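You operate a simulated robot arm through the tools that you are given. There is no shell and no other tool. Be economical: measure what you need, move in short steps, check, and stop when the job is done.

You run a simulated robot arm. Do the job below in one go: nothing can be reset, and whatever is moved stays where it is left.

JOB
Box the purple flower: lid on the gift box and the gold sleeve around it.
Fine: the flower is in the brown desk's bottom drawer; shut it again.

The check looks at the end state, three seconds after you hand in, the way a careful person would. Anything else that was tipped, shoved, dropped, spilled or broken makes it a failure. Lids that push on must go on centred and level and be pressed home; caps that screw on are set level and turned clockwise until they are tight.

ROBOT AND FRAMES
A 6-joint arm with a two-finger parallel gripper on a trunk, on a base that drives. Base frame: it is fixed to the floor where the robot stands at the start and does not move with it; the origin is under the middle of the robot, x ahead of it, y to its left, z up. Units: m, rad, N and s.
With the tool pointing down near the work surface it reaches from about 0.1 to 0.64 m from the robot's upright axis, wherever it stands. Its first joint turns from -2.897 to 2.897 rad. Places, roughly: bottom drawer of the brown desk [0.6, -0.3, 0.6]; gift [0.7, -0.1, 0.8]; purple flower (4x4x2 cm) [0.7, -0.1, 0.6]. Payload 4.1 kg.
The tool frame sits at the grasp point between the pads (the TCP): z along the fingers, y along the line on which they close. The tips reach 0.023 m beyond it. Largest opening 0.094 m; finger width 0.038, thickness 0.01; the body of the gripper, 0.054 by 0.096 m, starts 0.039 m behind the TCP.
Orientation is that of the tool frame in the base frame, as a unit quaternion [x, y, z, w]. With the fingers straight down and closing along the base's y, the tool's x points along the base's -x, its y along +y and its z along -z.

CONTROLS
- The arm moves only by the tool servo_tool. Its argument "commands" is a list of rows, each a list of 3 entries, a list of its own where there are three numbers: the opening, from 0 (shut) to 1 (fully open), then the shift along the base's x, y, z in units of 40 mm (1.0 is 40 mm), then the turn, a rotation vector about the base's x, y, z in units of 4 degrees (1.0 is 4 degrees). In form: [[grip, [dx, dy, dz], [rx, ry, rz]], ...]. A call has 1 to 10 rows; each row shifts and turns the commanded pose from where the row before left it. A call with a number of a shift or a turn outside -1 to 1 is refused whole. A row lasts 0.2 s, in which the tool goes at most 0.05 m and 0.15 rad; a call with a longer step from one row to the next is refused whole, and so is a gripper value outside its range. A pose out of reach is approached as far as the arm can. The call stops where the force on the tool passes 40 N (or 10 N more than at its start, if that is more) or the arm is blocked; 0.2 s more then pass. The fingers move at their own pace (about 0.045 m/s each) and stop on an object; they squeeze with about 29 N. The grip force told is the motor's: it shows also when the fingers shut on nothing. Time passes only in rows, and 0.2 s behind the last, so rows that do not move let the fingers close. It gives the time, the measured TCP pose, the force on the tool (base axes), the opening and the grip force at its end, in the units of the frame above (readings bear some noise), with the torque about the TCP (base axes, N m) and any sound that the robot's microphone picked up.
- Cameras (640 x 400 px; columns grow to the right, rows downward): "scene" is now at [-0.0023, 0.1253, 1.5187]; the picture's right is [-0.57, -0.82, 0.00], its down [-0.68, 0.47, -0.56] and it looks along [0.46, -0.32, -0.83] (base axes); focal length 254 px, centre (320, 200). "wrist" rides on the gripper at [0.086, 0.016, -0.074] in the tool frame; the picture's right is [-0.18, 0.98, 0.00], its down [-0.58, -0.11, -0.81] and it looks along [-0.79, -0.15, 0.59] (tool axes); focal length 243 px, centre (320, 200). There is no depth. A picture from a camera that has moved, and an enlarged one, comes with that camera's place and axes in the base frame and with its lens.
- grab_frame(camera): a new picture of that camera. The clock stands still meanwhile.
- slide_trunk(by): slides the trunk up (or, below 0, down) by that many m; the arm and the scene camera ride with it, the base frame stays. It gives what a move gives, with no picture.
- roll_base(legs): drives the robot by 1 to 6 legs, each [ahead, turn to the left] in m and rad, along the robot's own axes; the way and the turn of a leg run together, so that a leg with both is an arc; at most 1.5 m and 3.142 rad a leg. The arm and the cameras ride along, it lands a little off, and it stops where it bumps. It gives what a move gives.
- head_to(pan, tilt): turns the head with the scene camera to pan (to the left, within 2.705 rad either way) and tilt (down, from -0.506 to 1.204), counted from straight ahead of the robot. It gives what a move gives.
- inspect(camera, box): a new picture of the part [left, top, right, bottom] of that camera's present view, enlarged. The clock stands still meanwhile.
- job_done(): hands the job in; it is judged then, once.

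Work in short steps. Places have to be worked out from the pictures, the camera data and where the tool is seen: move nearer, look again, correct. Check each grasp and each placing, and mend what went wrong. You have 120 turns and 90 pictures in all, those below and enlarged ones among them. Open the gripper and draw the arm clear of the work before you hand the job in, unless the task says otherwise; then end with one line.

The tools are called after "Emit:" by a JSON object that holds its "name" and its "arguments". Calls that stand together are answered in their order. servo_tool: Moves the arm, as the interface text tells. Its arguments: {"type":"object","properties":{"commands":{"type":"array","items":{"type":"array"}}},"required":["commands"]} The other tools are called the same way: slide_trunk (by) slides the trunk up or down; roll_base (legs) drives the base; head_to (pan, tilt) turns the head that bears the scene camera; grab_frame (camera) takes a picture; inspect (camera, box) takes an enlarged picture of a part of a camera's view; job_done () hands the job in.

At the start:

```text
t: 0.0
position: [0.4238, -0.068, 1.0607]
ee_rot: [-0.001, 1.0, -0.001, 0.0]
wrist_force: [-0.4, -0.3, -0.1]
ft_torque: [-0.01, -0.02, -0.02]
finger_gap: 0.0939
grasp_force: 0.1
trunk travel left (down, up): [-0.5, 0.09]
robot x, y, heading: [0.0026, -0.0012, 0.005]
head pan, tilt: [-0.606, 0.979]
```

scene: 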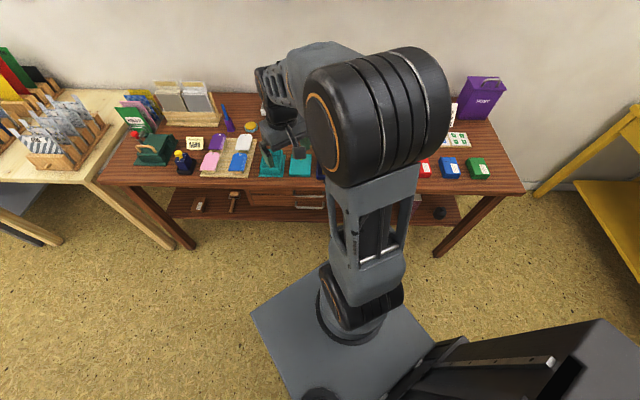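
wrist: 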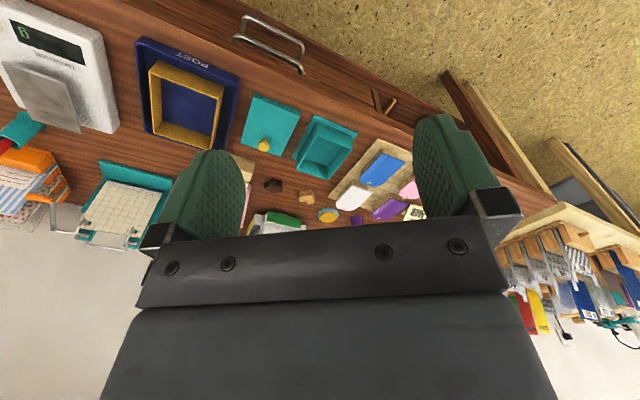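

The wrist view shows a teal open box, a teal lid with a gold knob, and a gold frame in a blue tray. I'll enlarge that area to identify them and the drawer handles.

Emit:
{"name": "inspect", "arguments": {"camera": "wrist", "box": [100, 0, 440, 240]}}

Emit:
{"name": "inspect", "arguments": {"camera": "scene", "box": [100, 60, 540, 280]}}

```text
1.67 times, centred on (270, 120) of wrist
camera zoom: at [0.3393, -0.0517, 1.1358], right [0.18, 0.98, 0.0], down [0.58, -0.11, 0.81], along [0.79, -0.15, -0.59], focal length 404 px, centre (403, 333)
```

zoom: 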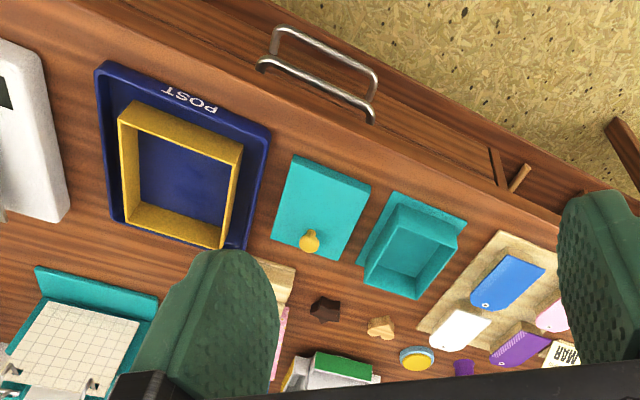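

```text
1.45 times, centred on (320, 170) of scene
camera zoom: at [-0.0023, 0.1253, 1.5187], right [-0.57, -0.82, 0.0], down [-0.68, 0.47, -0.56], along [0.46, -0.32, -0.83], focal length 369 px, centre (320, 244)
```

zoom: 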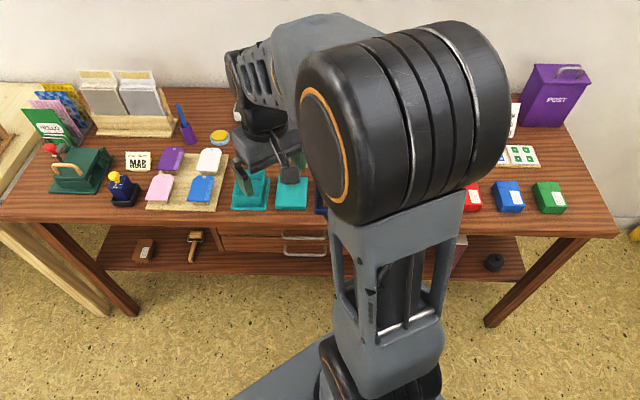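

The desk is turned about 35° to the base axes. I'll turn the wrist to match it and look again.

Emit:
{"name": "servo_tool", "arguments": {"commands": [[1, [0, 0, 0], [0, 0, -1]], [1, [0, 0, 0], [0, 0, -1]], [1, [0, 0, 0], [0, 0, -1]], [1, [0, 0, 0], [0, 0, -1]], [1, [0, 0, 0], [0, 0, -1]], [1, [0, 0, 0], [0, 0, -1]], [1, [0, 0, 0], [0, 0, -1]], [1, [0, 0, 0], [0, 0, -1]], [1, [0, 0, 0], [0, 0, -0.7]]]}}

Emit:
{"name": "grab_frame", "arguments": {"camera": "wrist"}}

Emit:
{"name": "grab_frame", "arguments": {"camera": "scene"}}

```text
t: 2.0
position: [0.4243, -0.0678, 1.059]
ee_rot: [0.301, 0.954, 0.0, 0.0]
wrist_force: [-0.3, 0.6, 0.3]
ft_torque: [0.0, 0.03, -0.02]
finger_gap: 0.0939
grasp_force: 0.0
trunk travel left (down, up): [-0.5, 0.09]
robot x, y, heading: [0.0011, 0.0008, 0.002]
head pan, tilt: [-0.606, 0.979]
```

```text
85 pictures are left
camera wrist: at [0.364, -0.005, 1.1353], right [0.71, 0.7, 0.0], down [0.41, -0.42, 0.81], along [0.57, -0.57, -0.59], focal length 243 px, centre (320, 200)
```

wrist: 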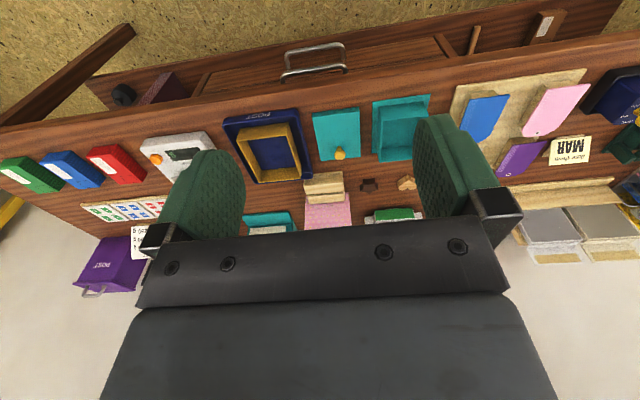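

```text
84 pictures are left
camera scene: at [-0.0023, 0.1253, 1.5187], right [-0.57, -0.82, 0.0], down [-0.68, 0.47, -0.56], along [0.46, -0.32, -0.83], focal length 254 px, centre (320, 200)
```

scene: 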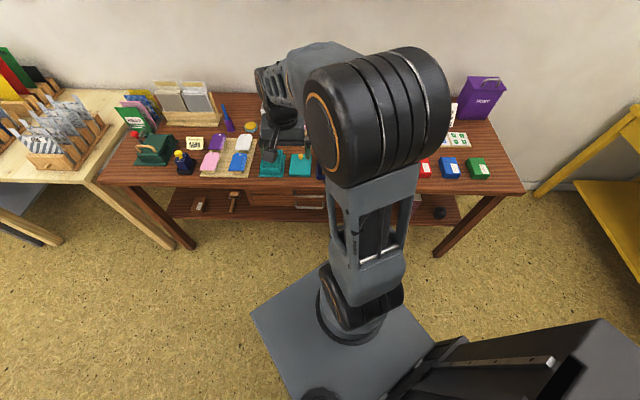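

Working figures: lid at about (0.64, -0.22, 0.72), desk edge about 0.54 m ahead along the desk normal, and bottom handle near (0.53, -0.185, 0.55). I'll turn the tool to point horizontally at the drawer, with the fingers closing vertically.

Emit:
{"name": "servo_tool", "arguments": {"commands": [[1, [0, 0, 0], [0.173, -0.963, -0.693]], [1, [0, 0, 0], [0.173, -0.963, -0.693]], [1, [0, 0, 0], [0.173, -0.963, -0.693]], [1, [0, 0, 0], [0.173, -0.963, -0.693]], [1, [0, 0, 0], [0.173, -0.963, -0.693]], [1, [0, 0, 0], [0.173, -0.963, -0.693]], [1, [0, 0, 0], [0.173, -0.963, -0.693]], [1, [0, 0, 0], [0.173, -0.963, -0.693]], [1, [0, 0, 0], [0.173, -0.963, -0.693]], [1, [0, 0, 0], [0.173, -0.963, -0.693]]]}}

Emit:
{"name": "servo_tool", "arguments": {"commands": [[1, [0, 0, 0], [0.173, -0.963, -0.693]], [1, [0, 0, 0], [0.173, -0.963, -0.693]], [1, [0, 0, 0], [0.173, -0.963, -0.693]], [1, [0, 0, 0], [0.173, -0.963, -0.693]], [1, [0, 0, 0], [0.173, -0.963, -0.693]], [1, [0, 0, 0], [0.173, -0.963, -0.693]], [1, [0, 0, 0], [0.173, -0.963, -0.693]], [1, [0, 0, 0], [0.173, -0.963, -0.693]], [1, [0, 0, 0], [0.173, -0.963, -0.693]], [1, [0, 0, 0], [0.173, -0.963, -0.693]]]}}

Emit:
{"name": "servo_tool", "arguments": {"commands": [[1, [0, 0, 0], [0.173, -0.963, -0.693]], [1, [0, 0, 0], [0.173, -0.963, -0.693]], [1, [0, 0, 0], [0.173, -0.963, -0.693]], [1, [0, 0, 0], [0.173, -0.963, -0.693]], [1, [0, 0, 0], [0.173, -0.963, -0.693]]]}}

Emit:
{"name": "grab_frame", "arguments": {"camera": "wrist"}}

```text
t: 4.2
position: [0.4248, -0.068, 1.0601]
ee_rot: [0.498, 0.801, 0.154, 0.294]
wrist_force: [-0.3, -0.3, -0.1]
ft_torque: [-0.02, 0.0, 0.01]
finger_gap: 0.0939
grasp_force: 0.0
trunk travel left (down, up): [-0.5, 0.09]
robot x, y, heading: [-0.0024, 0.0022, 0.002]
head pan, tilt: [-0.606, 0.979]
```

```text
t: 6.4
position: [0.4339, -0.1569, 1.1017]
ee_rot: [0.595, 0.559, 0.278, 0.506]
wrist_force: [-0.2, 0.8, -0.1]
ft_torque: [0.01, 0.0, 0.02]
finger_gap: 0.094
grasp_force: 0.1
out of reach, approached as far as the arm can: row 3, 4, 5, 6, 7, 8, 9, 10
trunk travel left (down, up): [-0.5, 0.09]
robot x, y, heading: [0.0012, 0.0001, 0.002]
head pan, tilt: [-0.606, 0.979]
```

```text
t: 7.6
position: [0.3968, -0.2509, 1.1328]
ee_rot: [0.617, 0.383, 0.327, 0.604]
wrist_force: [-0.7, -0.3, 0.6]
ft_torque: [0.0, -0.02, 0.01]
finger_gap: 0.0941
grasp_force: 0.1
out of reach, approached as far as the arm can: row 1, 2, 3, 4, 5
trunk travel left (down, up): [-0.5, 0.09]
robot x, y, heading: [-0.0007, -0.0012, 0.003]
head pan, tilt: [-0.606, 0.979]
```

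```text
83 pictures are left
camera wrist: at [0.377, -0.1396, 1.1486], right [-0.01, -0.14, 0.99], down [-0.99, -0.11, -0.03], along [0.11, -0.98, -0.13], focal length 243 px, centre (320, 200)
```

wrist: 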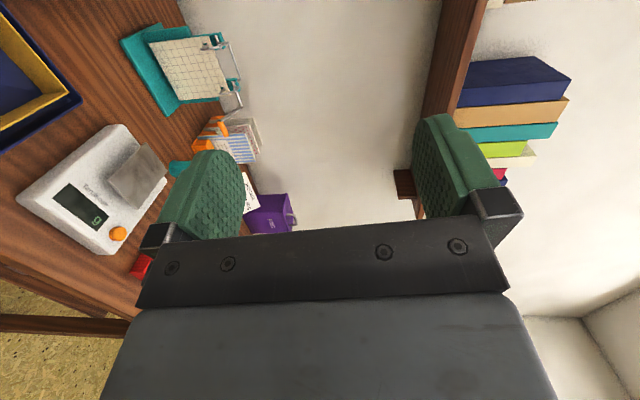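

The tool drifted because a horizontal tool can't be held this far off the robot's radial line. I'll shift the base 0.19 m left and turn it to face the desk, so the handle lies straight ahead.

Emit:
{"name": "roll_base", "arguments": {"legs": [[0, 1.571], [0.19, 0], [0, -2.18]]}}

Emit:
{"name": "head_to", "arguments": {"pan": 0, "tilt": 0.85}}

Emit:
{"name": "grab_frame", "arguments": {"camera": "scene"}}

```text
t: 18.2
position: [0.153, -0.256, 1.1322]
ee_rot: [0.71, 0.154, 0.106, 0.678]
wrist_force: [0.2, 0.1, 0.1]
ft_torque: [0.02, 0.0, 0.01]
finger_gap: 0.0941
grasp_force: 0.0
trunk travel left (down, up): [-0.5, 0.09]
robot x, y, heading: [0.0025, 0.1916, -0.684]
head pan, tilt: [-0.606, 0.979]
```

```text
t: 19.2
position: [0.1528, -0.256, 1.1334]
ee_rot: [0.71, 0.154, 0.105, 0.679]
wrist_force: [-0.5, -0.6, -0.1]
ft_torque: [-0.01, 0.0, -0.02]
finger_gap: 0.0942
grasp_force: 0.0
trunk travel left (down, up): [-0.5, 0.09]
robot x, y, heading: [0.0041, 0.1893, -0.687]
head pan, tilt: [0.0, 0.85]
```

```text
82 pictures are left
camera scene: at [0.1225, 0.3069, 1.5283], right [-0.63, -0.77, 0.0], down [-0.58, 0.47, -0.66], along [0.51, -0.42, -0.75], focal length 254 px, centre (320, 200)
```

scene: 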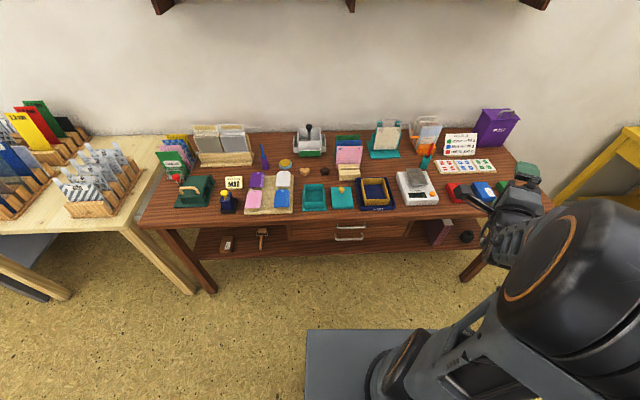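

The view is clear now: the desk yaw is about -35.3° and the front edge about 0.545 m along the normal. I'll zoom in on the drawers and the gift box.

Emit:
{"name": "inspect", "arguments": {"camera": "scene", "box": [280, 160, 440, 260]}}

```text
4.00 times, centred on (360, 210) of scene
camera zoom: at [0.1225, 0.3069, 1.5283], right [-0.63, -0.77, 0.0], down [-0.58, 0.47, -0.66], along [0.51, -0.42, -0.75], focal length 1015 px, centre (160, 160)
```

zoom: 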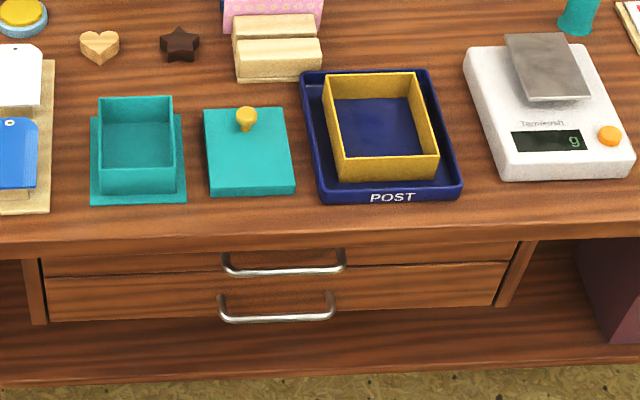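

I place the bottom handle bar at about f 0.526 along the normal, l 0.146 along the desk and z 0.56, i.e. base (0.514, -0.185). I'll align the tool facing the drawer, well back from it and still high.

Emit:
{"name": "servo_tool", "arguments": {"commands": [[1, [0.625, 0.464, 0], [0, -0.13, 0.945]], [1, [0.625, 0.464, 0], [0, -0.13, 0.945]], [1, [0.625, 0.464, 0], [0, -0.13, 0.945]], [1, [0.625, 0.464, 0], [0, -0.13, 0.945]], [1, [0.625, 0.464, 0], [0, -0.13, 0.945]], [1, [0.625, 0.464, 0], [0, -0.13, 0.945]], [1, [0.625, 0.464, 0], [0, -0.13, 0.945]], [1, [0.625, 0.464, 0], [0, -0.13, 0.945]], [1, [0.625, 0.464, 0], [0, -0.13, 0.945]]]}}

```text
t: 21.2
position: [0.3721, -0.1333, 1.1475]
ee_rot: [0.628, 0.33, 0.33, 0.622]
wrist_force: [-0.5, -0.3, 0.0]
ft_torque: [0.0, 0.01, 0.02]
finger_gap: 0.0942
grasp_force: 0.1
out of reach, approached as far as the arm can: row 1, 2, 3, 4, 5, 6, 7, 8, 9
trunk travel left (down, up): [-0.5, 0.09]
robot x, y, heading: [0.005, 0.1896, -0.682]
head pan, tilt: [0.0, 0.85]
```

The orientation is right and the position is nearly right. I'll lower the arm itself to see whether it comes back within reach.

Emit:
{"name": "servo_tool", "arguments": {"commands": [[1, [0, 0.2, -1], [0, 0, 0]], [1, [0, 0.2, -1], [0, 0, 0]], [1, [0, 0.2, -1], [0, 0, 0]], [1, [0, 0, -1], [0, 0, 0]], [1, [0, 0, -1], [0, 0, 0]]]}}

```text
t: 22.4
position: [0.3582, -0.1441, 0.9488]
ee_rot: [0.628, 0.33, 0.329, 0.623]
wrist_force: [-0.4, 0.2, 0.4]
ft_torque: [0.0, 0.01, 0.01]
finger_gap: 0.0942
grasp_force: 0.0
out of reach, approached as far as the arm can: row 1, 2, 3, 5
trunk travel left (down, up): [-0.5, 0.09]
robot x, y, heading: [0.005, 0.1911, -0.685]
head pan, tilt: [0.0, 0.85]
```

It's reachable except for a small lateral limit. I'll lower the trunk so the tool is at handle height, then check with the wrist camera.

Emit:
{"name": "slide_trunk", "arguments": {"by": -0.39}}

Emit:
{"name": "grab_frame", "arguments": {"camera": "wrist"}}

Emit:
{"name": "grab_frame", "arguments": {"camera": "scene"}}

```text
t: 26.2
position: [0.3578, -0.1438, 0.5595]
ee_rot: [0.628, 0.33, 0.33, 0.622]
wrist_force: [-0.1, 0.2, -0.5]
ft_torque: [-0.01, -0.02, -0.03]
finger_gap: 0.0939
grasp_force: 0.0
trunk travel left (down, up): [-0.11, 0.48]
robot x, y, heading: [0.0027, 0.1887, -0.679]
head pan, tilt: [0.0, 0.85]
```

```text
80 pictures are left
camera wrist: at [0.347, -0.0303, 0.5773], right [-0.1, -0.16, 0.98], down [-0.99, -0.02, -0.1], along [0.04, -0.99, -0.16], focal length 243 px, centre (320, 200)
```

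wrist: 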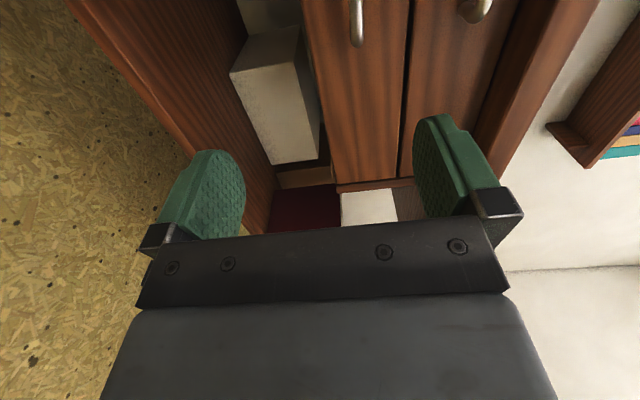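

```text
79 pictures are left
camera scene: at [0.1226, 0.3069, 1.1384], right [-0.63, -0.78, 0.0], down [-0.58, 0.47, -0.66], along [0.51, -0.42, -0.75], focal length 254 px, centre (320, 200)
```

scene: 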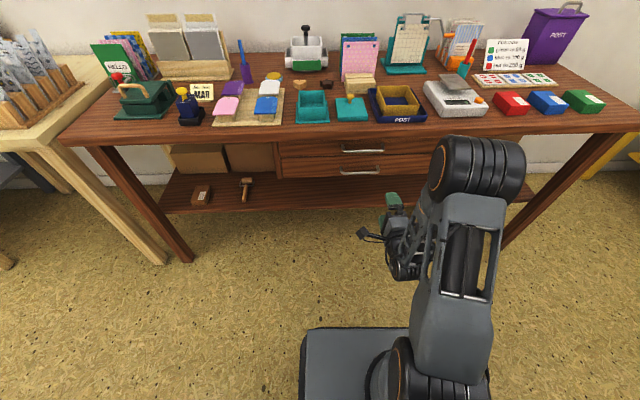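

Both handles are visible in both cameras. I'll zoom the scene view to triangulate the bottom bar.

Emit:
{"name": "inspect", "arguments": {"camera": "scene", "box": [270, 70, 430, 210]}}

```text
2.86 times, centred on (350, 140) of scene
camera zoom: at [0.1226, 0.3069, 1.1384], right [-0.63, -0.78, 0.0], down [-0.58, 0.47, -0.66], along [0.51, -0.42, -0.75], focal length 725 px, centre (234, 371)
```

zoom: 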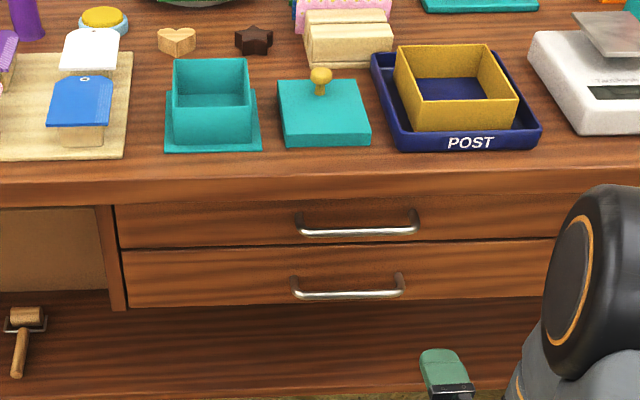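

Triangulating again puts the bottom bar at z≈0.588, f≈0.51 and l≈0.155. I'll raise the tool, shift it left and move part of the way in.

Emit:
{"name": "servo_tool", "arguments": {"commands": [[1, [0.72, 0.0, 0.23], [0, 0, 0]], [1, [0.72, 0.0, 0.23], [0, 0, 0]], [1, [0.72, 0, 0.24], [0, 0, 0]], [1, [0, 0, 0], [0, 0, 0]]]}}

Emit:
{"name": "grab_frame", "arguments": {"camera": "wrist"}}

```text
t: 27.2
position: [0.4009, -0.1837, 0.591]
ee_rot: [0.626, 0.333, 0.334, 0.621]
wrist_force: [-0.8, 0.5, -0.4]
ft_torque: [0.03, -0.03, 0.02]
finger_gap: 0.0938
grasp_force: 0.1
out of reach, approached as far as the arm can: row 1, 2, 3
trunk travel left (down, up): [-0.11, 0.48]
robot x, y, heading: [0.0024, 0.1882, -0.683]
head pan, tilt: [0.0, 0.85]
```

```text
77 pictures are left
camera wrist: at [0.3887, -0.0712, 0.6091], right [-0.1, -0.16, 0.98], down [-0.99, -0.04, -0.1], along [0.05, -0.99, -0.16], focal length 243 px, centre (320, 200)
```

wrist: 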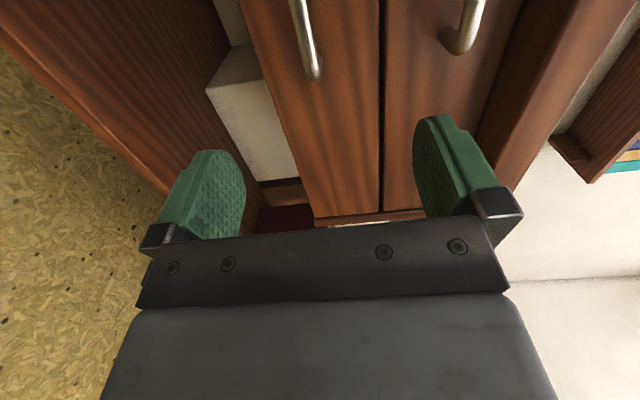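

The arm won't go further left than about l 0.085. I'll back the tool off a little and shift the base 0.09 m left.

Emit:
{"name": "servo_tool", "arguments": {"commands": [[1, [-0.9, 0.6, 0], [0, 0, 0]], [1, [-0.9, 0.6, 0], [0, 0, 0]]]}}

Emit:
{"name": "roll_base", "arguments": {"legs": [[0, 1.571], [0.09, 0], [0, -1.571]]}}

Emit:
{"name": "grab_frame", "arguments": {"camera": "wrist"}}

```text
t: 27.8
position: [0.3342, -0.1434, 0.5859]
ee_rot: [0.627, 0.33, 0.331, 0.623]
wrist_force: [-0.8, -0.2, -0.4]
ft_torque: [-0.01, -0.01, 0.01]
finger_gap: 0.0941
grasp_force: 0.0
out of reach, approached as far as the arm can: row 2
trunk travel left (down, up): [-0.11, 0.48]
robot x, y, heading: [0.0034, 0.1897, -0.685]
head pan, tilt: [0.0, 0.85]
```

```text
t: 36.5
position: [0.4016, -0.0639, 0.5861]
ee_rot: [0.624, 0.339, 0.34, 0.617]
wrist_force: [-0.1, -0.9, -0.7]
ft_torque: [0.02, -0.02, -0.01]
finger_gap: 0.0939
grasp_force: 0.1
trunk travel left (down, up): [-0.11, 0.48]
robot x, y, heading: [0.0656, 0.2646, -0.655]
head pan, tilt: [0.0, 0.85]
```

```text
76 pictures are left
camera wrist: at [0.3871, 0.0499, 0.6034], right [-0.1, -0.16, 0.98], down [-0.99, -0.05, -0.11], along [0.07, -0.99, -0.16], focal length 243 px, centre (320, 200)
```

wrist: 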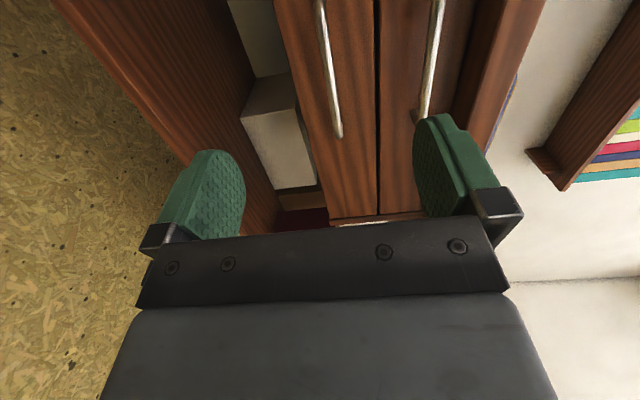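

The bar now sits level between the fingers. I'll advance 0.14 m along the normal.

Emit:
{"name": "servo_tool", "arguments": {"commands": [[1, [0.66, -0.58, 0.01], [0, 0, 0]], [1, [0.66, -0.58, 0.01], [0, 0, 0]], [1, [0.66, -0.58, 0.01], [0, 0, 0]], [1, [0.5, -0.44, 0], [0, 0, 0]], [1, [0, 0, 0], [0, 0, 0]]]}}

Emit:
{"name": "grab_frame", "arguments": {"camera": "wrist"}}

```text
t: 37.6
position: [0.5002, -0.1499, 0.5872]
ee_rot: [0.623, 0.339, 0.339, 0.618]
wrist_force: [-0.9, 0.1, -0.4]
ft_torque: [0.02, -0.01, -0.02]
finger_gap: 0.0941
grasp_force: 0.0
trunk travel left (down, up): [-0.11, 0.48]
robot x, y, heading: [0.0626, 0.26, -0.654]
head pan, tilt: [0.0, 0.85]
```

```text
75 pictures are left
camera wrist: at [0.4859, -0.0372, 0.6043], right [-0.1, -0.16, 0.98], down [-0.99, -0.05, -0.11], along [0.07, -0.99, -0.16], focal length 243 px, centre (320, 200)
```

wrist: 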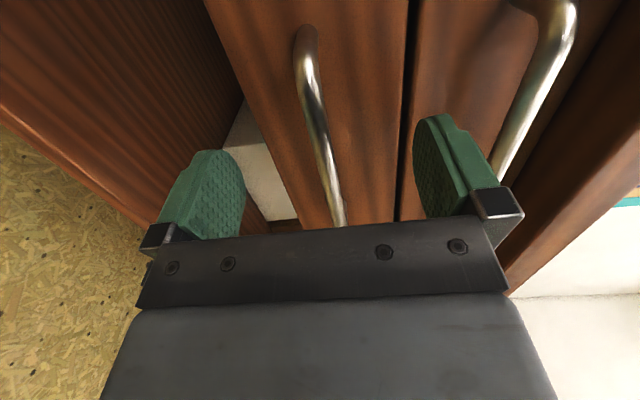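

The bar lies between the fingers at f≈0.495. I'll go in another 8 mm and close.

Emit:
{"name": "servo_tool", "arguments": {"commands": [[1, [0.16, -0.11, 0], [0, 0, 0]], [0, [0, 0, 0], [0, 0, 0]], [0, [0, 0, 0], [0, 0, 0]], [0, [0, 0, 0], [0, 0, 0]], [0, [0, 0, 0], [0, 0, 0]], [0, [0, 0, 0], [0, 0, 0]], [0, [0, 0, 0], [0, 0, 0]], [0, [0, 0, 0], [0, 0, 0]]]}}

Emit:
{"name": "grab_frame", "arguments": {"camera": "wrist"}}

```text
t: 39.5
position: [0.507, -0.154, 0.5889]
ee_rot: [0.621, 0.339, 0.34, 0.62]
wrist_force: [-0.6, -1.0, 14.6]
ft_torque: [-0.48, 0.18, 0.07]
finger_gap: 0.0099
grasp_force: 45.4
trunk travel left (down, up): [-0.11, 0.48]
robot x, y, heading: [0.063, 0.2607, -0.657]
head pan, tilt: [0.0, 0.85]
```

```text
74 pictures are left
camera wrist: at [0.4918, -0.0411, 0.6062], right [-0.1, -0.16, 0.98], down [-0.99, -0.05, -0.11], along [0.07, -0.99, -0.15], focal length 243 px, centre (320, 200)
```

wrist: 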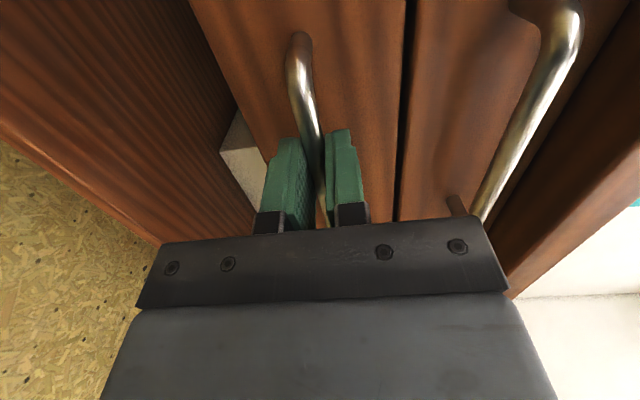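

The handle is gripped. I'll pull straight out along the desk normal.

Emit:
{"name": "servo_tool", "arguments": {"commands": [[0, [-0.3, 0.212, 0.04], [0, 0, 0]], [0, [-0.5, 0.354, 0], [0, 0, 0]], [0, [-0.5, 0.354, 0], [0, 0, 0]], [0, [-0.5, 0.354, 0], [0, 0, 0]], [0, [-0.5, 0.354, 0], [0, 0, 0]], [0, [0, 0, 0], [0, 0, 0]]]}}

Emit:
{"name": "grab_frame", "arguments": {"camera": "scene"}}

```text
t: 40.9
position: [0.4173, -0.0878, 0.5883]
ee_rot: [0.622, 0.341, 0.341, 0.617]
wrist_force: [11.1, 14.8, 14.7]
ft_torque: [-0.36, 0.05, 0.42]
finger_gap: 0.0097
grasp_force: 45.0
trunk travel left (down, up): [-0.11, 0.48]
robot x, y, heading: [0.0615, 0.263, -0.653]
head pan, tilt: [0.0, 0.85]
```

```text
73 pictures are left
camera scene: at [0.1771, 0.3827, 1.1382], right [-0.61, -0.79, 0.0], down [-0.6, 0.45, -0.66], along [0.52, -0.4, -0.75], focal length 254 px, centre (320, 200)
```

scene: 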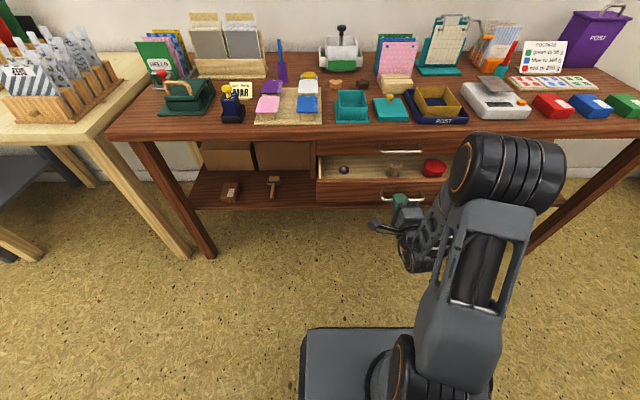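

The drawer is about 0.11 m out and I can see a purple item in it. I'll zoom in.

Emit:
{"name": "inspect", "arguments": {"camera": "scene", "box": [300, 80, 480, 210]}}

```text
3.08 times, centred on (390, 145) of scene
camera zoom: at [0.1771, 0.3827, 1.1382], right [-0.61, -0.79, 0.0], down [-0.6, 0.45, -0.66], along [0.52, -0.4, -0.75], focal length 780 px, centre (105, 369)
```

zoom: 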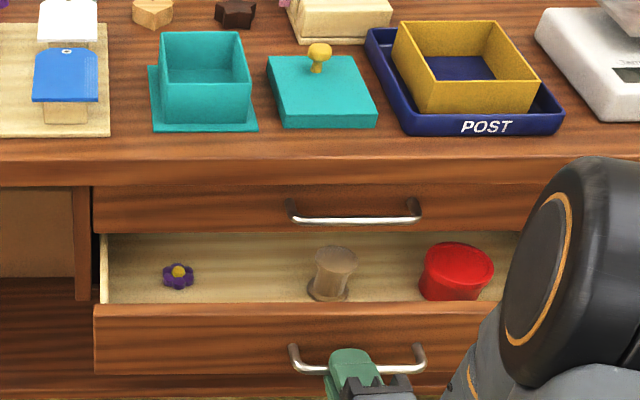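

The purple flower is at about f 0.553, l 0.312, barely clear of the desk edge. I'll pull another 0.1 m.

Emit:
{"name": "servo_tool", "arguments": {"commands": [[0, [-0.5, 0.39, 0], [0, 0, 0]], [0, [-0.5, 0.37, 0], [0, 0, 0]], [0, [-0.5, 0.37, 0], [0, 0, 0]], [0, [-0.5, 0.37, 0], [0, 0, 0]], [0, [0, 0, 0], [0, 0, 0]]]}}

Emit:
{"name": "grab_frame", "arguments": {"camera": "scene"}}

```text
t: 41.4
position: [0.3936, -0.0708, 0.5884]
ee_rot: [0.619, 0.342, 0.343, 0.618]
wrist_force: [5.1, 5.6, 7.0]
ft_torque: [-0.37, 0.13, 0.21]
finger_gap: 0.0096
grasp_force: 44.8
out of reach, approached as far as the arm can: row 2
trunk travel left (down, up): [-0.11, 0.48]
robot x, y, heading: [0.0622, 0.263, -0.656]
head pan, tilt: [0.0, 0.85]
stopped in row 2: the force on the tool passed its limit at 44 N (the readings are from after the stop); the commanded pose is now the measured one
```

```text
71 pictures are left
camera scene: at [0.1769, 0.3821, 1.1381], right [-0.61, -0.8, 0.0], down [-0.6, 0.45, -0.66], along [0.53, -0.4, -0.75], focal length 254 px, centre (320, 200)
```

scene: 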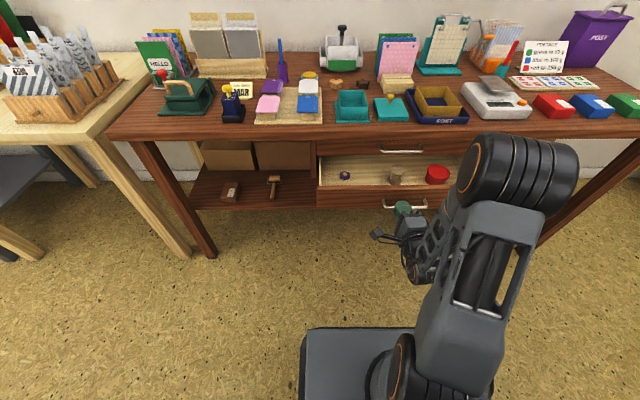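

The arm is at its limit, but the handle is still gripped. I'll pull by driving the base back 8 cm.

Emit:
{"name": "roll_base", "arguments": {"legs": [[-0.08, 0.0]]}}

Emit:
{"name": "grab_frame", "arguments": {"camera": "scene"}}

```text
t: 42.4
position: [0.33, -0.0235, 0.5881]
ee_rot: [0.62, 0.341, 0.343, 0.617]
wrist_force: [2.1, 1.1, 13.9]
ft_torque: [-0.53, 0.19, 0.36]
finger_gap: 0.0094
grasp_force: 44.2
trunk travel left (down, up): [-0.11, 0.48]
robot x, y, heading: [-0.001, 0.3084, -0.645]
head pan, tilt: [0.0, 0.85]
```

```text
70 pictures are left
camera scene: at [0.1143, 0.4295, 1.1384], right [-0.61, -0.8, 0.0], down [-0.6, 0.45, -0.66], along [0.53, -0.4, -0.75], focal length 254 px, centre (320, 200)
```

scene: 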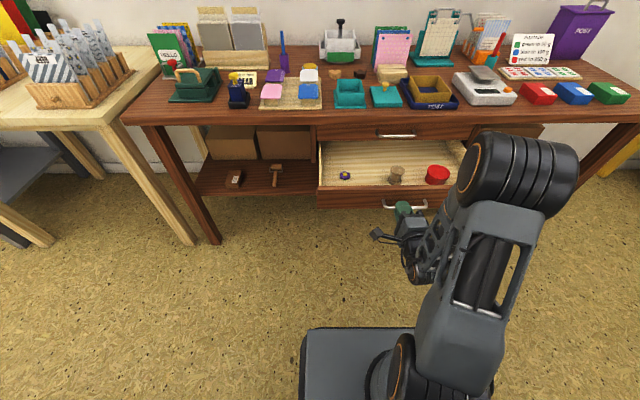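

The drawer is now out about 0.22 m. I'll release the handle, back off, and zoom in on the flower.

Emit:
{"name": "servo_tool", "arguments": {"commands": [[0.4, [0, 0, 0], [0, 0, 0]], [0.5, [0, 0, 0], [0, 0, 0]], [0.5, [-0.4, 0.3, 0], [0, 0, 0]], [0.5, [-0.8, 0.58, 0], [0, 0, 0]], [0.5, [-0.4, 0.3, 0], [0, 0, 0]], [0.5, [0, 0, 0], [0, 0, 0]]]}}

Emit:
{"name": "inspect", "arguments": {"camera": "scene", "box": [300, 70, 480, 210]}}

```text
t: 43.8
position: [0.2934, -0.0275, 0.5598]
ee_rot: [0.621, 0.341, 0.342, 0.617]
wrist_force: [0.7, -0.1, 0.4]
ft_torque: [0.01, -0.03, 0.02]
finger_gap: 0.0469
grasp_force: 0.1
out of reach, approached as far as the arm can: row 3, 4, 5
trunk travel left (down, up): [-0.11, 0.48]
robot x, y, heading: [0.0006, 0.304, -0.649]
head pan, tilt: [0.0, 0.85]
```

```text
2.86 times, centred on (390, 140) of scene
camera zoom: at [0.1146, 0.4288, 1.1383], right [-0.61, -0.8, 0.0], down [-0.6, 0.46, -0.66], along [0.53, -0.4, -0.75], focal length 725 px, centre (120, 371)
```

zoom: 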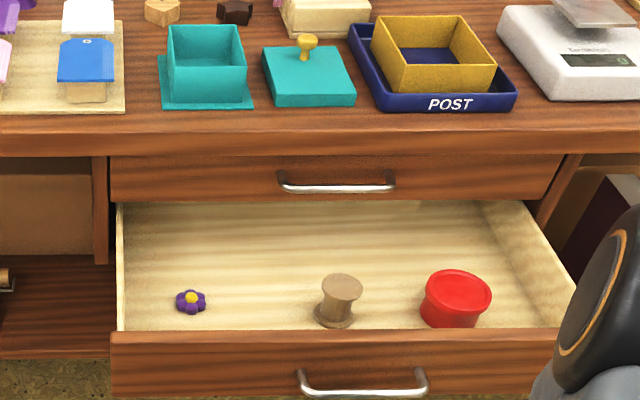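

The gripper tips are only just past the bar. I'll back the base up 6 cm, raise the trunk, then move the tool to pointing down.

Emit:
{"name": "roll_base", "arguments": {"legs": [[-0.06, 0.0]]}}

Emit:
{"name": "slide_trunk", "arguments": {"by": 0.35}}

Emit:
{"name": "grab_frame", "arguments": {"camera": "scene"}}

```text
t: 44.8
position: [0.2455, 0.0079, 0.5588]
ee_rot: [0.62, 0.342, 0.342, 0.618]
wrist_force: [-0.3, 0.4, 0.2]
ft_torque: [0.02, 0.0, 0.01]
finger_gap: 0.0469
grasp_force: 0.1
trunk travel left (down, up): [-0.11, 0.48]
robot x, y, heading: [-0.0498, 0.345, -0.649]
head pan, tilt: [0.0, 0.85]
```

```text
t: 48.2
position: [0.2449, 0.0076, 0.9095]
ee_rot: [0.62, 0.341, 0.343, 0.618]
wrist_force: [-0.3, 0.1, 0.2]
ft_torque: [0.01, 0.0, 0.03]
finger_gap: 0.0468
grasp_force: 0.0
trunk travel left (down, up): [-0.46, 0.13]
robot x, y, heading: [-0.0516, 0.3461, -0.649]
head pan, tilt: [0.0, 0.85]
```

```text
68 pictures are left
camera scene: at [0.0674, 0.4648, 1.4883], right [-0.61, -0.8, 0.0], down [-0.6, 0.46, -0.66], along [0.52, -0.4, -0.75], focal length 254 px, centre (320, 200)
```

scene: 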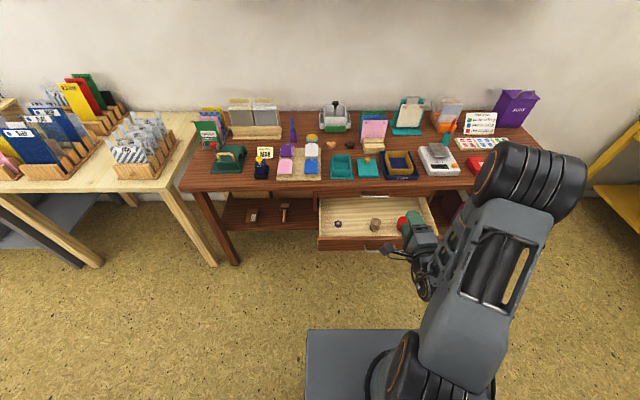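

I'll drive forward 0.15 m, then pitch the tool down with the fingers closing along the desk normal.

Emit:
{"name": "roll_base", "arguments": {"legs": [[0.15, 0.0]]}}

Emit:
{"name": "servo_tool", "arguments": {"commands": [[0.7, [0, 0, 0], [0.6, 0.953, -0.05]], [0.7, [0, 0, 0], [0.6, 0.953, -0.05]], [0.7, [0, 0, 0], [0.6, 0.953, -0.05]], [0.7, [0, 0, 0], [0.6, 0.953, -0.05]], [0.7, [0, 0, 0], [0.6, 0.953, -0.05]], [0.7, [0, 0, 0], [0.6, 0.953, -0.05]], [0.7, [0, 0, 0], [0.6, 0.953, -0.05]], [0.7, [0, 0, 0], [0.6, 0.953, -0.05]], [0.7, [0, 0, 0], [0.6, 0.953, -0.05]], [0.7, [0, 0, 0], [0.6, 0.953, -0.05]]]}}

Emit:
{"name": "servo_tool", "arguments": {"commands": [[0.7, [0, 0, 0], [0.6, 0.953, -0.05]], [0.7, [0, 0, 0], [0.6, 0.953, -0.05]], [0.7, [0, 0, 0], [0.6, 0.953, -0.05]], [0.7, [0, 0, 0], [0.6, 0.953, -0.05]], [0.7, [0, 0, 0], [0.6, 0.953, -0.05]], [0.7, [0, 0, 0], [0.6, 0.953, -0.05]], [0.7, [0, 0, 0], [0.6, 0.953, -0.05]], [0.7, [0, 0, 0], [0.6, 0.953, -0.05]], [0.7, [0, 0, 0], [0.6, 0.953, -0.05]], [0.7, [0, 0, 0], [0.6, 0.953, -0.05]]]}}

```text
t: 49.6
position: [0.3666, -0.0826, 0.91]
ee_rot: [0.621, 0.341, 0.342, 0.617]
wrist_force: [-0.4, 0.2, 0.7]
ft_torque: [0.01, -0.02, -0.02]
finger_gap: 0.0468
grasp_force: 0.0
trunk travel left (down, up): [-0.46, 0.13]
robot x, y, heading: [0.0737, 0.2488, -0.652]
head pan, tilt: [0.0, 0.85]
```

```text
t: 51.8
position: [0.3705, -0.0948, 0.9039]
ee_rot: [0.816, 0.435, 0.173, 0.338]
wrist_force: [-0.7, -0.1, -0.6]
ft_torque: [-0.01, 0.01, 0.02]
finger_gap: 0.0657
grasp_force: 0.0
out of reach, approached as far as the arm can: row 1, 2, 4
trunk travel left (down, up): [-0.46, 0.13]
robot x, y, heading: [0.0714, 0.2542, -0.65]
head pan, tilt: [0.0, 0.85]
```

```text
t: 54.0
position: [0.3721, -0.096, 0.9034]
ee_rot: [0.887, 0.462, -0.022, 0.008]
wrist_force: [0.5, 0.5, 0.8]
ft_torque: [-0.04, -0.05, 0.02]
finger_gap: 0.066
grasp_force: 0.0
trunk travel left (down, up): [-0.46, 0.13]
robot x, y, heading: [0.0747, 0.2533, -0.651]
head pan, tilt: [0.0, 0.85]
```

The tool points down with about a 2.5° tilt. I'll level it, move above the flower and look.

Emit:
{"name": "servo_tool", "arguments": {"commands": [[0.8, [0.85, 0.45, 0], [0.5, -0.46, 0]], [0.8, [0.85, 0.45, 0], [0, 0, 0]], [0.8, [0.85, 0.45, -0.5], [0, 0, 0]], [0.8, [0.85, 0.45, -0.5], [0, 0, 0]], [0.8, [0.85, 0.45, -0.5], [0, 0, 0]], [0.8, [0, 0, 0], [0, 0, 0]]]}}

Emit:
{"name": "grab_frame", "arguments": {"camera": "wrist"}}

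Emit:
{"name": "inspect", "arguments": {"camera": "scene", "box": [260, 120, 480, 270]}}

```text
t: 55.4
position: [0.544, -0.0054, 0.8428]
ee_rot: [0.887, 0.462, 0.001, 0.001]
wrist_force: [-0.3, -0.3, 0.5]
ft_torque: [0.0, 0.01, -0.02]
finger_gap: 0.0749
grasp_force: 0.0
trunk travel left (down, up): [-0.46, 0.13]
robot x, y, heading: [0.0754, 0.2528, -0.654]
head pan, tilt: [0.0, 0.85]
```

```text
67 pictures are left
camera wrist: at [0.6079, 0.0563, 0.9183], right [0.7, -0.71, 0.0], down [-0.42, -0.41, 0.8], along [-0.57, -0.56, -0.59], focal length 243 px, centre (320, 200)
```

wrist: 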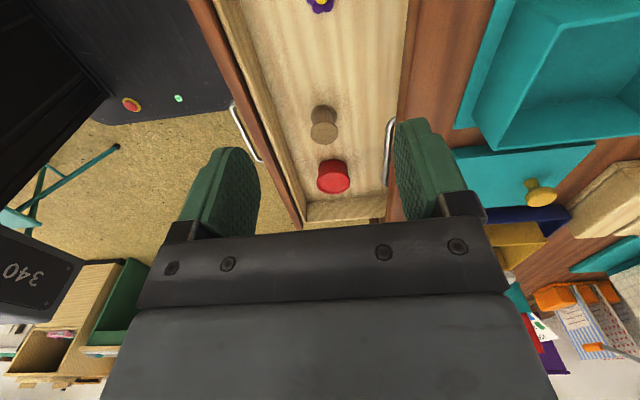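

```text
2.67 times, centred on (370, 195) of scene
camera zoom: at [0.1874, 0.3738, 1.4883], right [-0.61, -0.8, 0.0], down [-0.6, 0.46, -0.66], along [0.52, -0.4, -0.75], focal length 676 px, centre (187, 213)
```

zoom: 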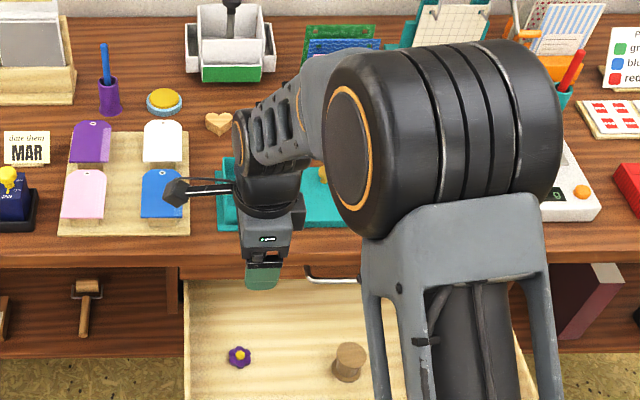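

Both cameras put the flower right under the TCP, at (0.545, -0.005) and z≈0.57. I'll lower with the trunk and look again.

Emit:
{"name": "slide_trunk", "arguments": {"by": -0.19}}

Emit:
{"name": "grab_frame", "arguments": {"camera": "wrist"}}

Emit:
{"name": "grab_frame", "arguments": {"camera": "scene"}}

```text
t: 57.4
position: [0.5443, -0.0061, 0.6547]
ee_rot: [0.886, 0.463, 0.001, 0.0]
wrist_force: [-0.3, -0.2, -0.2]
ft_torque: [-0.02, -0.01, -0.03]
finger_gap: 0.0752
grasp_force: 0.0
trunk travel left (down, up): [-0.27, 0.32]
robot x, y, heading: [0.0714, 0.2493, -0.65]
head pan, tilt: [0.0, 0.85]
```

```text
65 pictures are left
camera wrist: at [0.6073, 0.056, 0.7287], right [0.7, -0.71, 0.0], down [-0.42, -0.41, 0.8], along [-0.57, -0.56, -0.59], focal length 243 px, centre (320, 200)
```

wrist: 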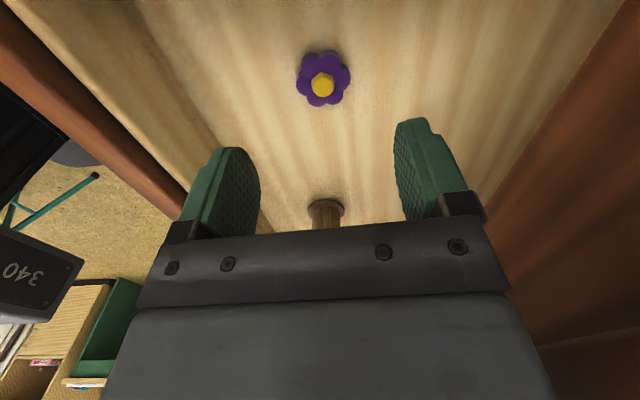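

```text
64 pictures are left
camera scene: at [0.187, 0.3737, 1.2984], right [-0.61, -0.8, 0.0], down [-0.6, 0.46, -0.66], along [0.52, -0.4, -0.75], focal length 254 px, centre (320, 200)
```

scene: 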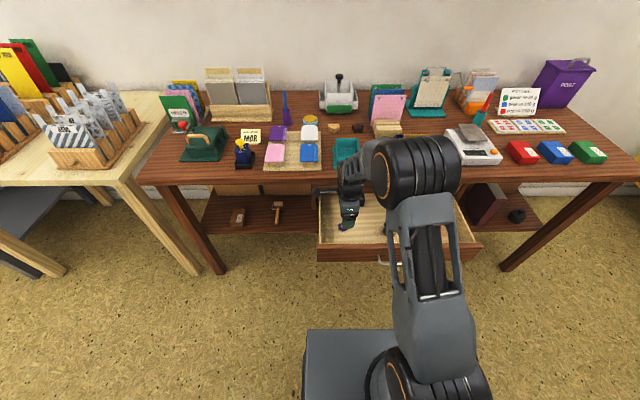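

The flower is about 7 mm further left than the TCP. I'll correct that and descend to z≈0.588.

Emit:
{"name": "servo_tool", "arguments": {"commands": [[0.8, [0.16, 0.08, -0.5], [0, 0, 0]], [0.8, [0, 0, -0.6], [0, 0, 0]], [0.8, [0, 0, -0.55], [0, 0, 0]], [0.8, [0, 0, 0], [0, 0, 0]]]}}

Emit:
{"name": "grab_frame", "arguments": {"camera": "wrist"}}

```text
t: 58.4
position: [0.5507, -0.0051, 0.5887]
ee_rot: [0.887, 0.461, 0.001, 0.001]
wrist_force: [0.4, -0.8, 6.9]
ft_torque: [0.05, 0.3, 0.03]
finger_gap: 0.0748
grasp_force: 0.0
trunk travel left (down, up): [-0.27, 0.32]
robot x, y, heading: [0.0712, 0.2545, -0.651]
head pan, tilt: [0.0, 0.85]
```

```text
63 pictures are left
camera wrist: at [0.6148, 0.058, 0.6627], right [0.7, -0.71, 0.0], down [-0.43, -0.41, 0.8], along [-0.57, -0.56, -0.59], focal length 243 px, centre (320, 200)
```

wrist: 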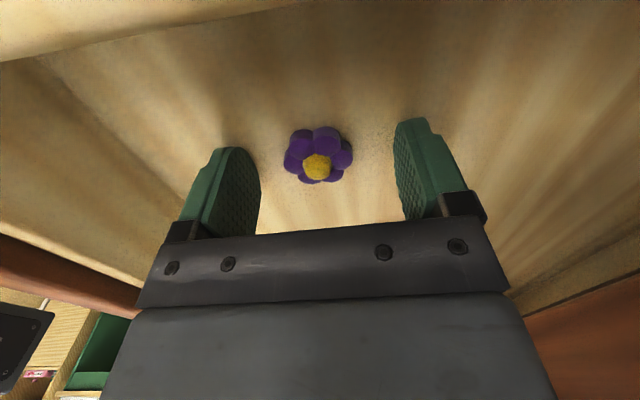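

One fingertip is touching the drawer floor (about 7 N), and the flower is about 9 mm further along l. I'll lift 4 mm, shift, and close gently.

Emit:
{"name": "servo_tool", "arguments": {"commands": [[0.8, [0, 0, 0.1], [0, 0, 0]], [0.8, [0.12, 0.17, 0], [0, 0, 0]], [0.3, [0, 0, 0], [0, 0, 0]], [0.2, [0, 0, 0], [0, 0, 0]], [0.2, [0, 0, 0], [0, 0, 0]], [0.2, [0, 0, 0], [0, 0, 0]], [0.2, [0, 0, 0], [0, 0, 0]], [0.2, [0, 0, 0], [0, 0, 0]]]}}

Emit:
{"name": "grab_frame", "arguments": {"camera": "wrist"}}

```text
t: 60.2
position: [0.5554, 0.0034, 0.5908]
ee_rot: [0.886, 0.463, 0.002, 0.0]
wrist_force: [0.1, 0.5, 1.1]
ft_torque: [0.02, 0.02, 0.02]
finger_gap: 0.0255
grasp_force: 28.6
trunk travel left (down, up): [-0.27, 0.32]
robot x, y, heading: [0.0726, 0.2551, -0.651]
head pan, tilt: [0.0, 0.85]
```

```text
62 pictures are left
camera wrist: at [0.6195, 0.0655, 0.6661], right [0.7, -0.71, 0.0], down [-0.42, -0.41, 0.8], along [-0.57, -0.56, -0.59], focal length 243 px, centre (320, 200)
```

wrist: 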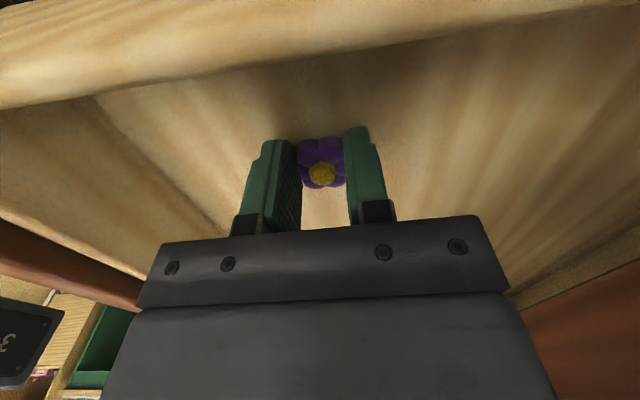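

The flower is gripped with a gap of 25 mm and 29 N. I'll lift with the trunk and check.

Emit:
{"name": "slide_trunk", "arguments": {"by": 0.3}}

Emit:
{"name": "grab_frame", "arguments": {"camera": "wrist"}}

```text
t: 63.2
position: [0.5566, 0.0039, 0.8906]
ee_rot: [0.886, 0.463, 0.002, 0.0]
wrist_force: [0.4, 0.3, 0.3]
ft_torque: [0.01, 0.0, -0.05]
finger_gap: 0.0254
grasp_force: 29.0
trunk travel left (down, up): [-0.57, 0.02]
robot x, y, heading: [0.0739, 0.2533, -0.648]
head pan, tilt: [0.0, 0.85]
```

```text
61 pictures are left
camera wrist: at [0.6195, 0.0655, 0.966], right [0.7, -0.71, 0.0], down [-0.42, -0.41, 0.8], along [-0.57, -0.56, -0.59], focal length 243 px, centre (320, 200)
```

wrist: 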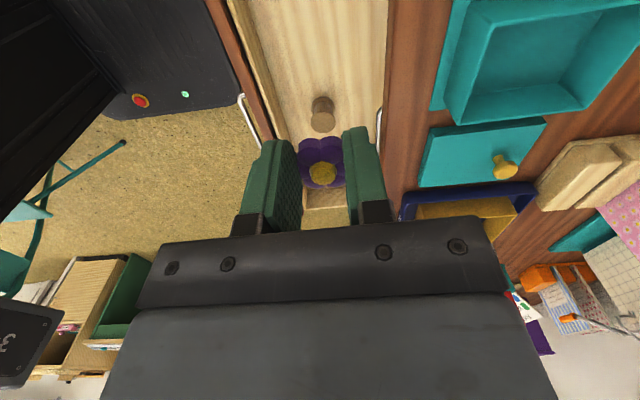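

The flower is held. I'll drive forward 0.11 m so the box comes within reach, which should keep the arm column clear of the open drawer.

Emit:
{"name": "roll_base", "arguments": {"legs": [[0.11, 0.0]]}}

Emit:
{"name": "grab_frame", "arguments": {"camera": "scene"}}

Emit:
{"name": "grab_frame", "arguments": {"camera": "wrist"}}

```text
t: 64.4
position: [0.645, -0.0621, 0.8905]
ee_rot: [0.886, 0.464, 0.002, 0.0]
wrist_force: [-0.1, 0.4, -0.1]
ft_torque: [0.03, 0.02, 0.0]
finger_gap: 0.025
grasp_force: 28.8
trunk travel left (down, up): [-0.57, 0.02]
robot x, y, heading: [0.1586, 0.1832, -0.647]
head pan, tilt: [0.0, 0.85]
```

```text
60 pictures are left
camera scene: at [0.276, 0.3062, 1.5983], right [-0.6, -0.8, 0.0], down [-0.6, 0.45, -0.66], along [0.53, -0.4, -0.75], focal length 254 px, centre (320, 200)
```

scene: 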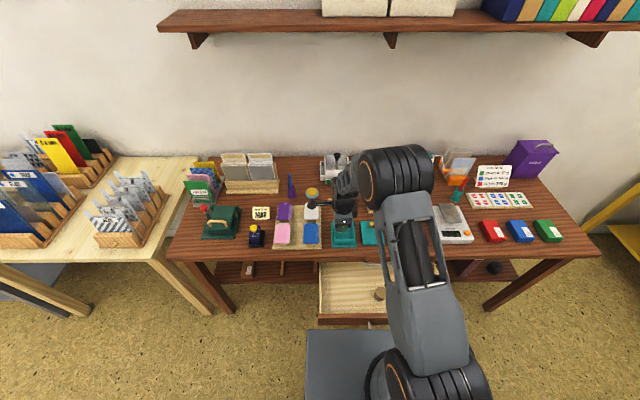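

```text
59 pictures are left
camera wrist: at [0.7087, -0.001, 0.9657], right [0.7, -0.71, 0.0], down [-0.42, -0.42, 0.8], along [-0.57, -0.57, -0.59], focal length 243 px, centre (320, 200)
```

wrist: 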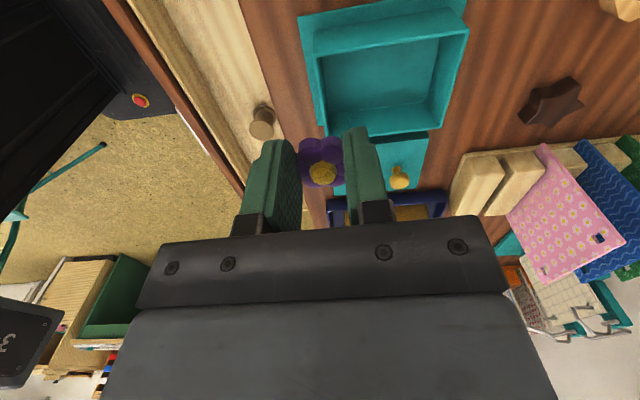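

The box is in the wrist view. I'll zoom in to measure its rim.

Emit:
{"name": "inspect", "arguments": {"camera": "wrist", "box": [240, 0, 500, 162]}}

Emit:
{"name": "inspect", "arguments": {"camera": "scene", "box": [280, 180, 480, 305]}}

```text
2.46 times, centred on (370, 81) of wrist
camera zoom: at [0.7087, -0.001, 0.9657], right [0.7, -0.71, 0.0], down [-0.42, -0.42, 0.8], along [-0.57, -0.57, -0.59], focal length 597 px, centre (197, 493)
```

zoom: 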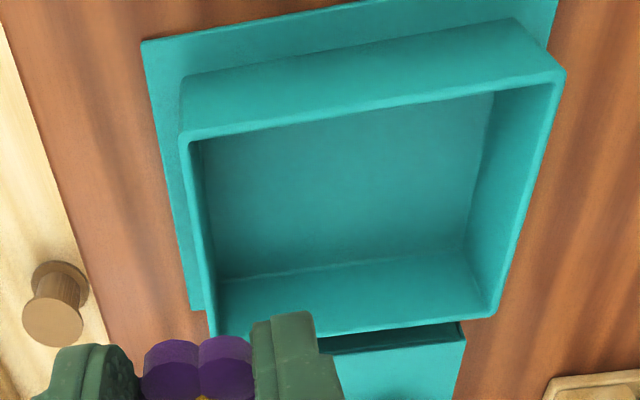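

```text
3.20 times, centred on (380, 242) of scene
camera zoom: at [0.276, 0.3062, 1.5983], right [-0.6, -0.8, 0.0], down [-0.6, 0.45, -0.66], along [0.53, -0.4, -0.75], focal length 812 px, centre (128, 64)
```

zoom: 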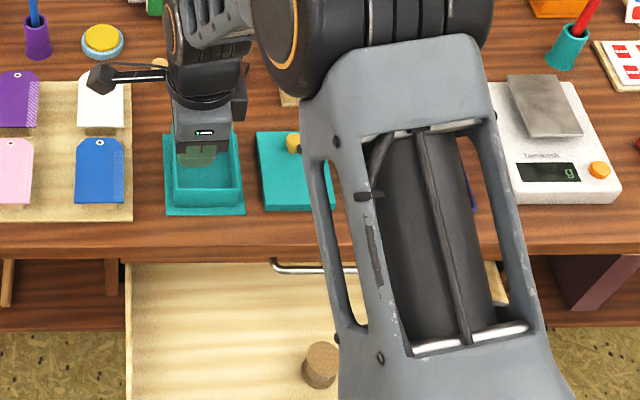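

I place the box centre at about (0.673, -0.106) with the rim at z≈0.805. I'll move over it at z≈0.86 and check.

Emit:
{"name": "servo_tool", "arguments": {"commands": [[0.2, [0.35, -0.54, 0], [0, 0, -0.25]], [0.2, [0.35, -0.54, 0], [0, 0, -0.25]], [0.2, [0, 0, -0.6], [0, 0, 0]], [0.2, [0, 0, 0], [0, 0, 0]]]}}

Emit:
{"name": "grab_frame", "arguments": {"camera": "wrist"}}

Emit:
{"name": "inspect", "arguments": {"camera": "scene", "box": [280, 180, 480, 305]}}

```text
t: 65.4
position: [0.6717, -0.1067, 0.8669]
ee_rot: [0.894, 0.448, 0.001, 0.0]
wrist_force: [1.0, 0.3, 0.1]
ft_torque: [-0.01, 0.0, 0.02]
finger_gap: 0.0254
grasp_force: 29.1
trunk travel left (down, up): [-0.57, 0.02]
robot x, y, heading: [0.1602, 0.1874, -0.649]
head pan, tilt: [0.0, 0.85]
```

```text
56 pictures are left
camera wrist: at [0.7375, -0.0472, 0.943], right [0.68, -0.74, 0.0], down [-0.44, -0.4, 0.8], along [-0.59, -0.55, -0.59], focal length 243 px, centre (320, 200)
```

wrist: 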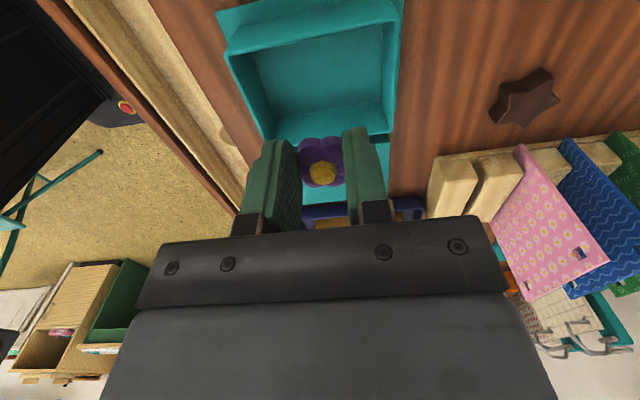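

```text
3.20 times, centred on (380, 242) of scene
camera zoom: at [0.2754, 0.3067, 1.5983], right [-0.6, -0.8, 0.0], down [-0.6, 0.45, -0.66], along [0.53, -0.4, -0.75], focal length 812 px, centre (128, 64)
```

zoom: 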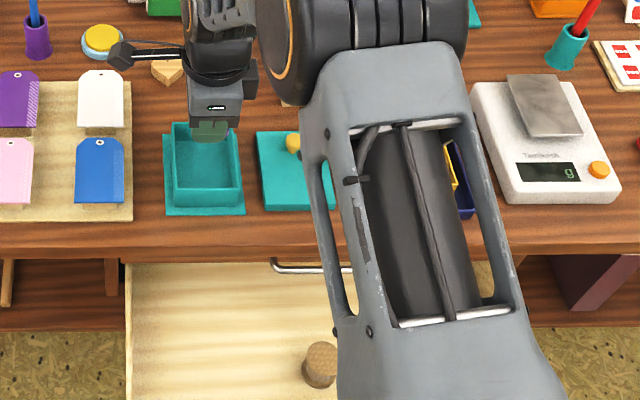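

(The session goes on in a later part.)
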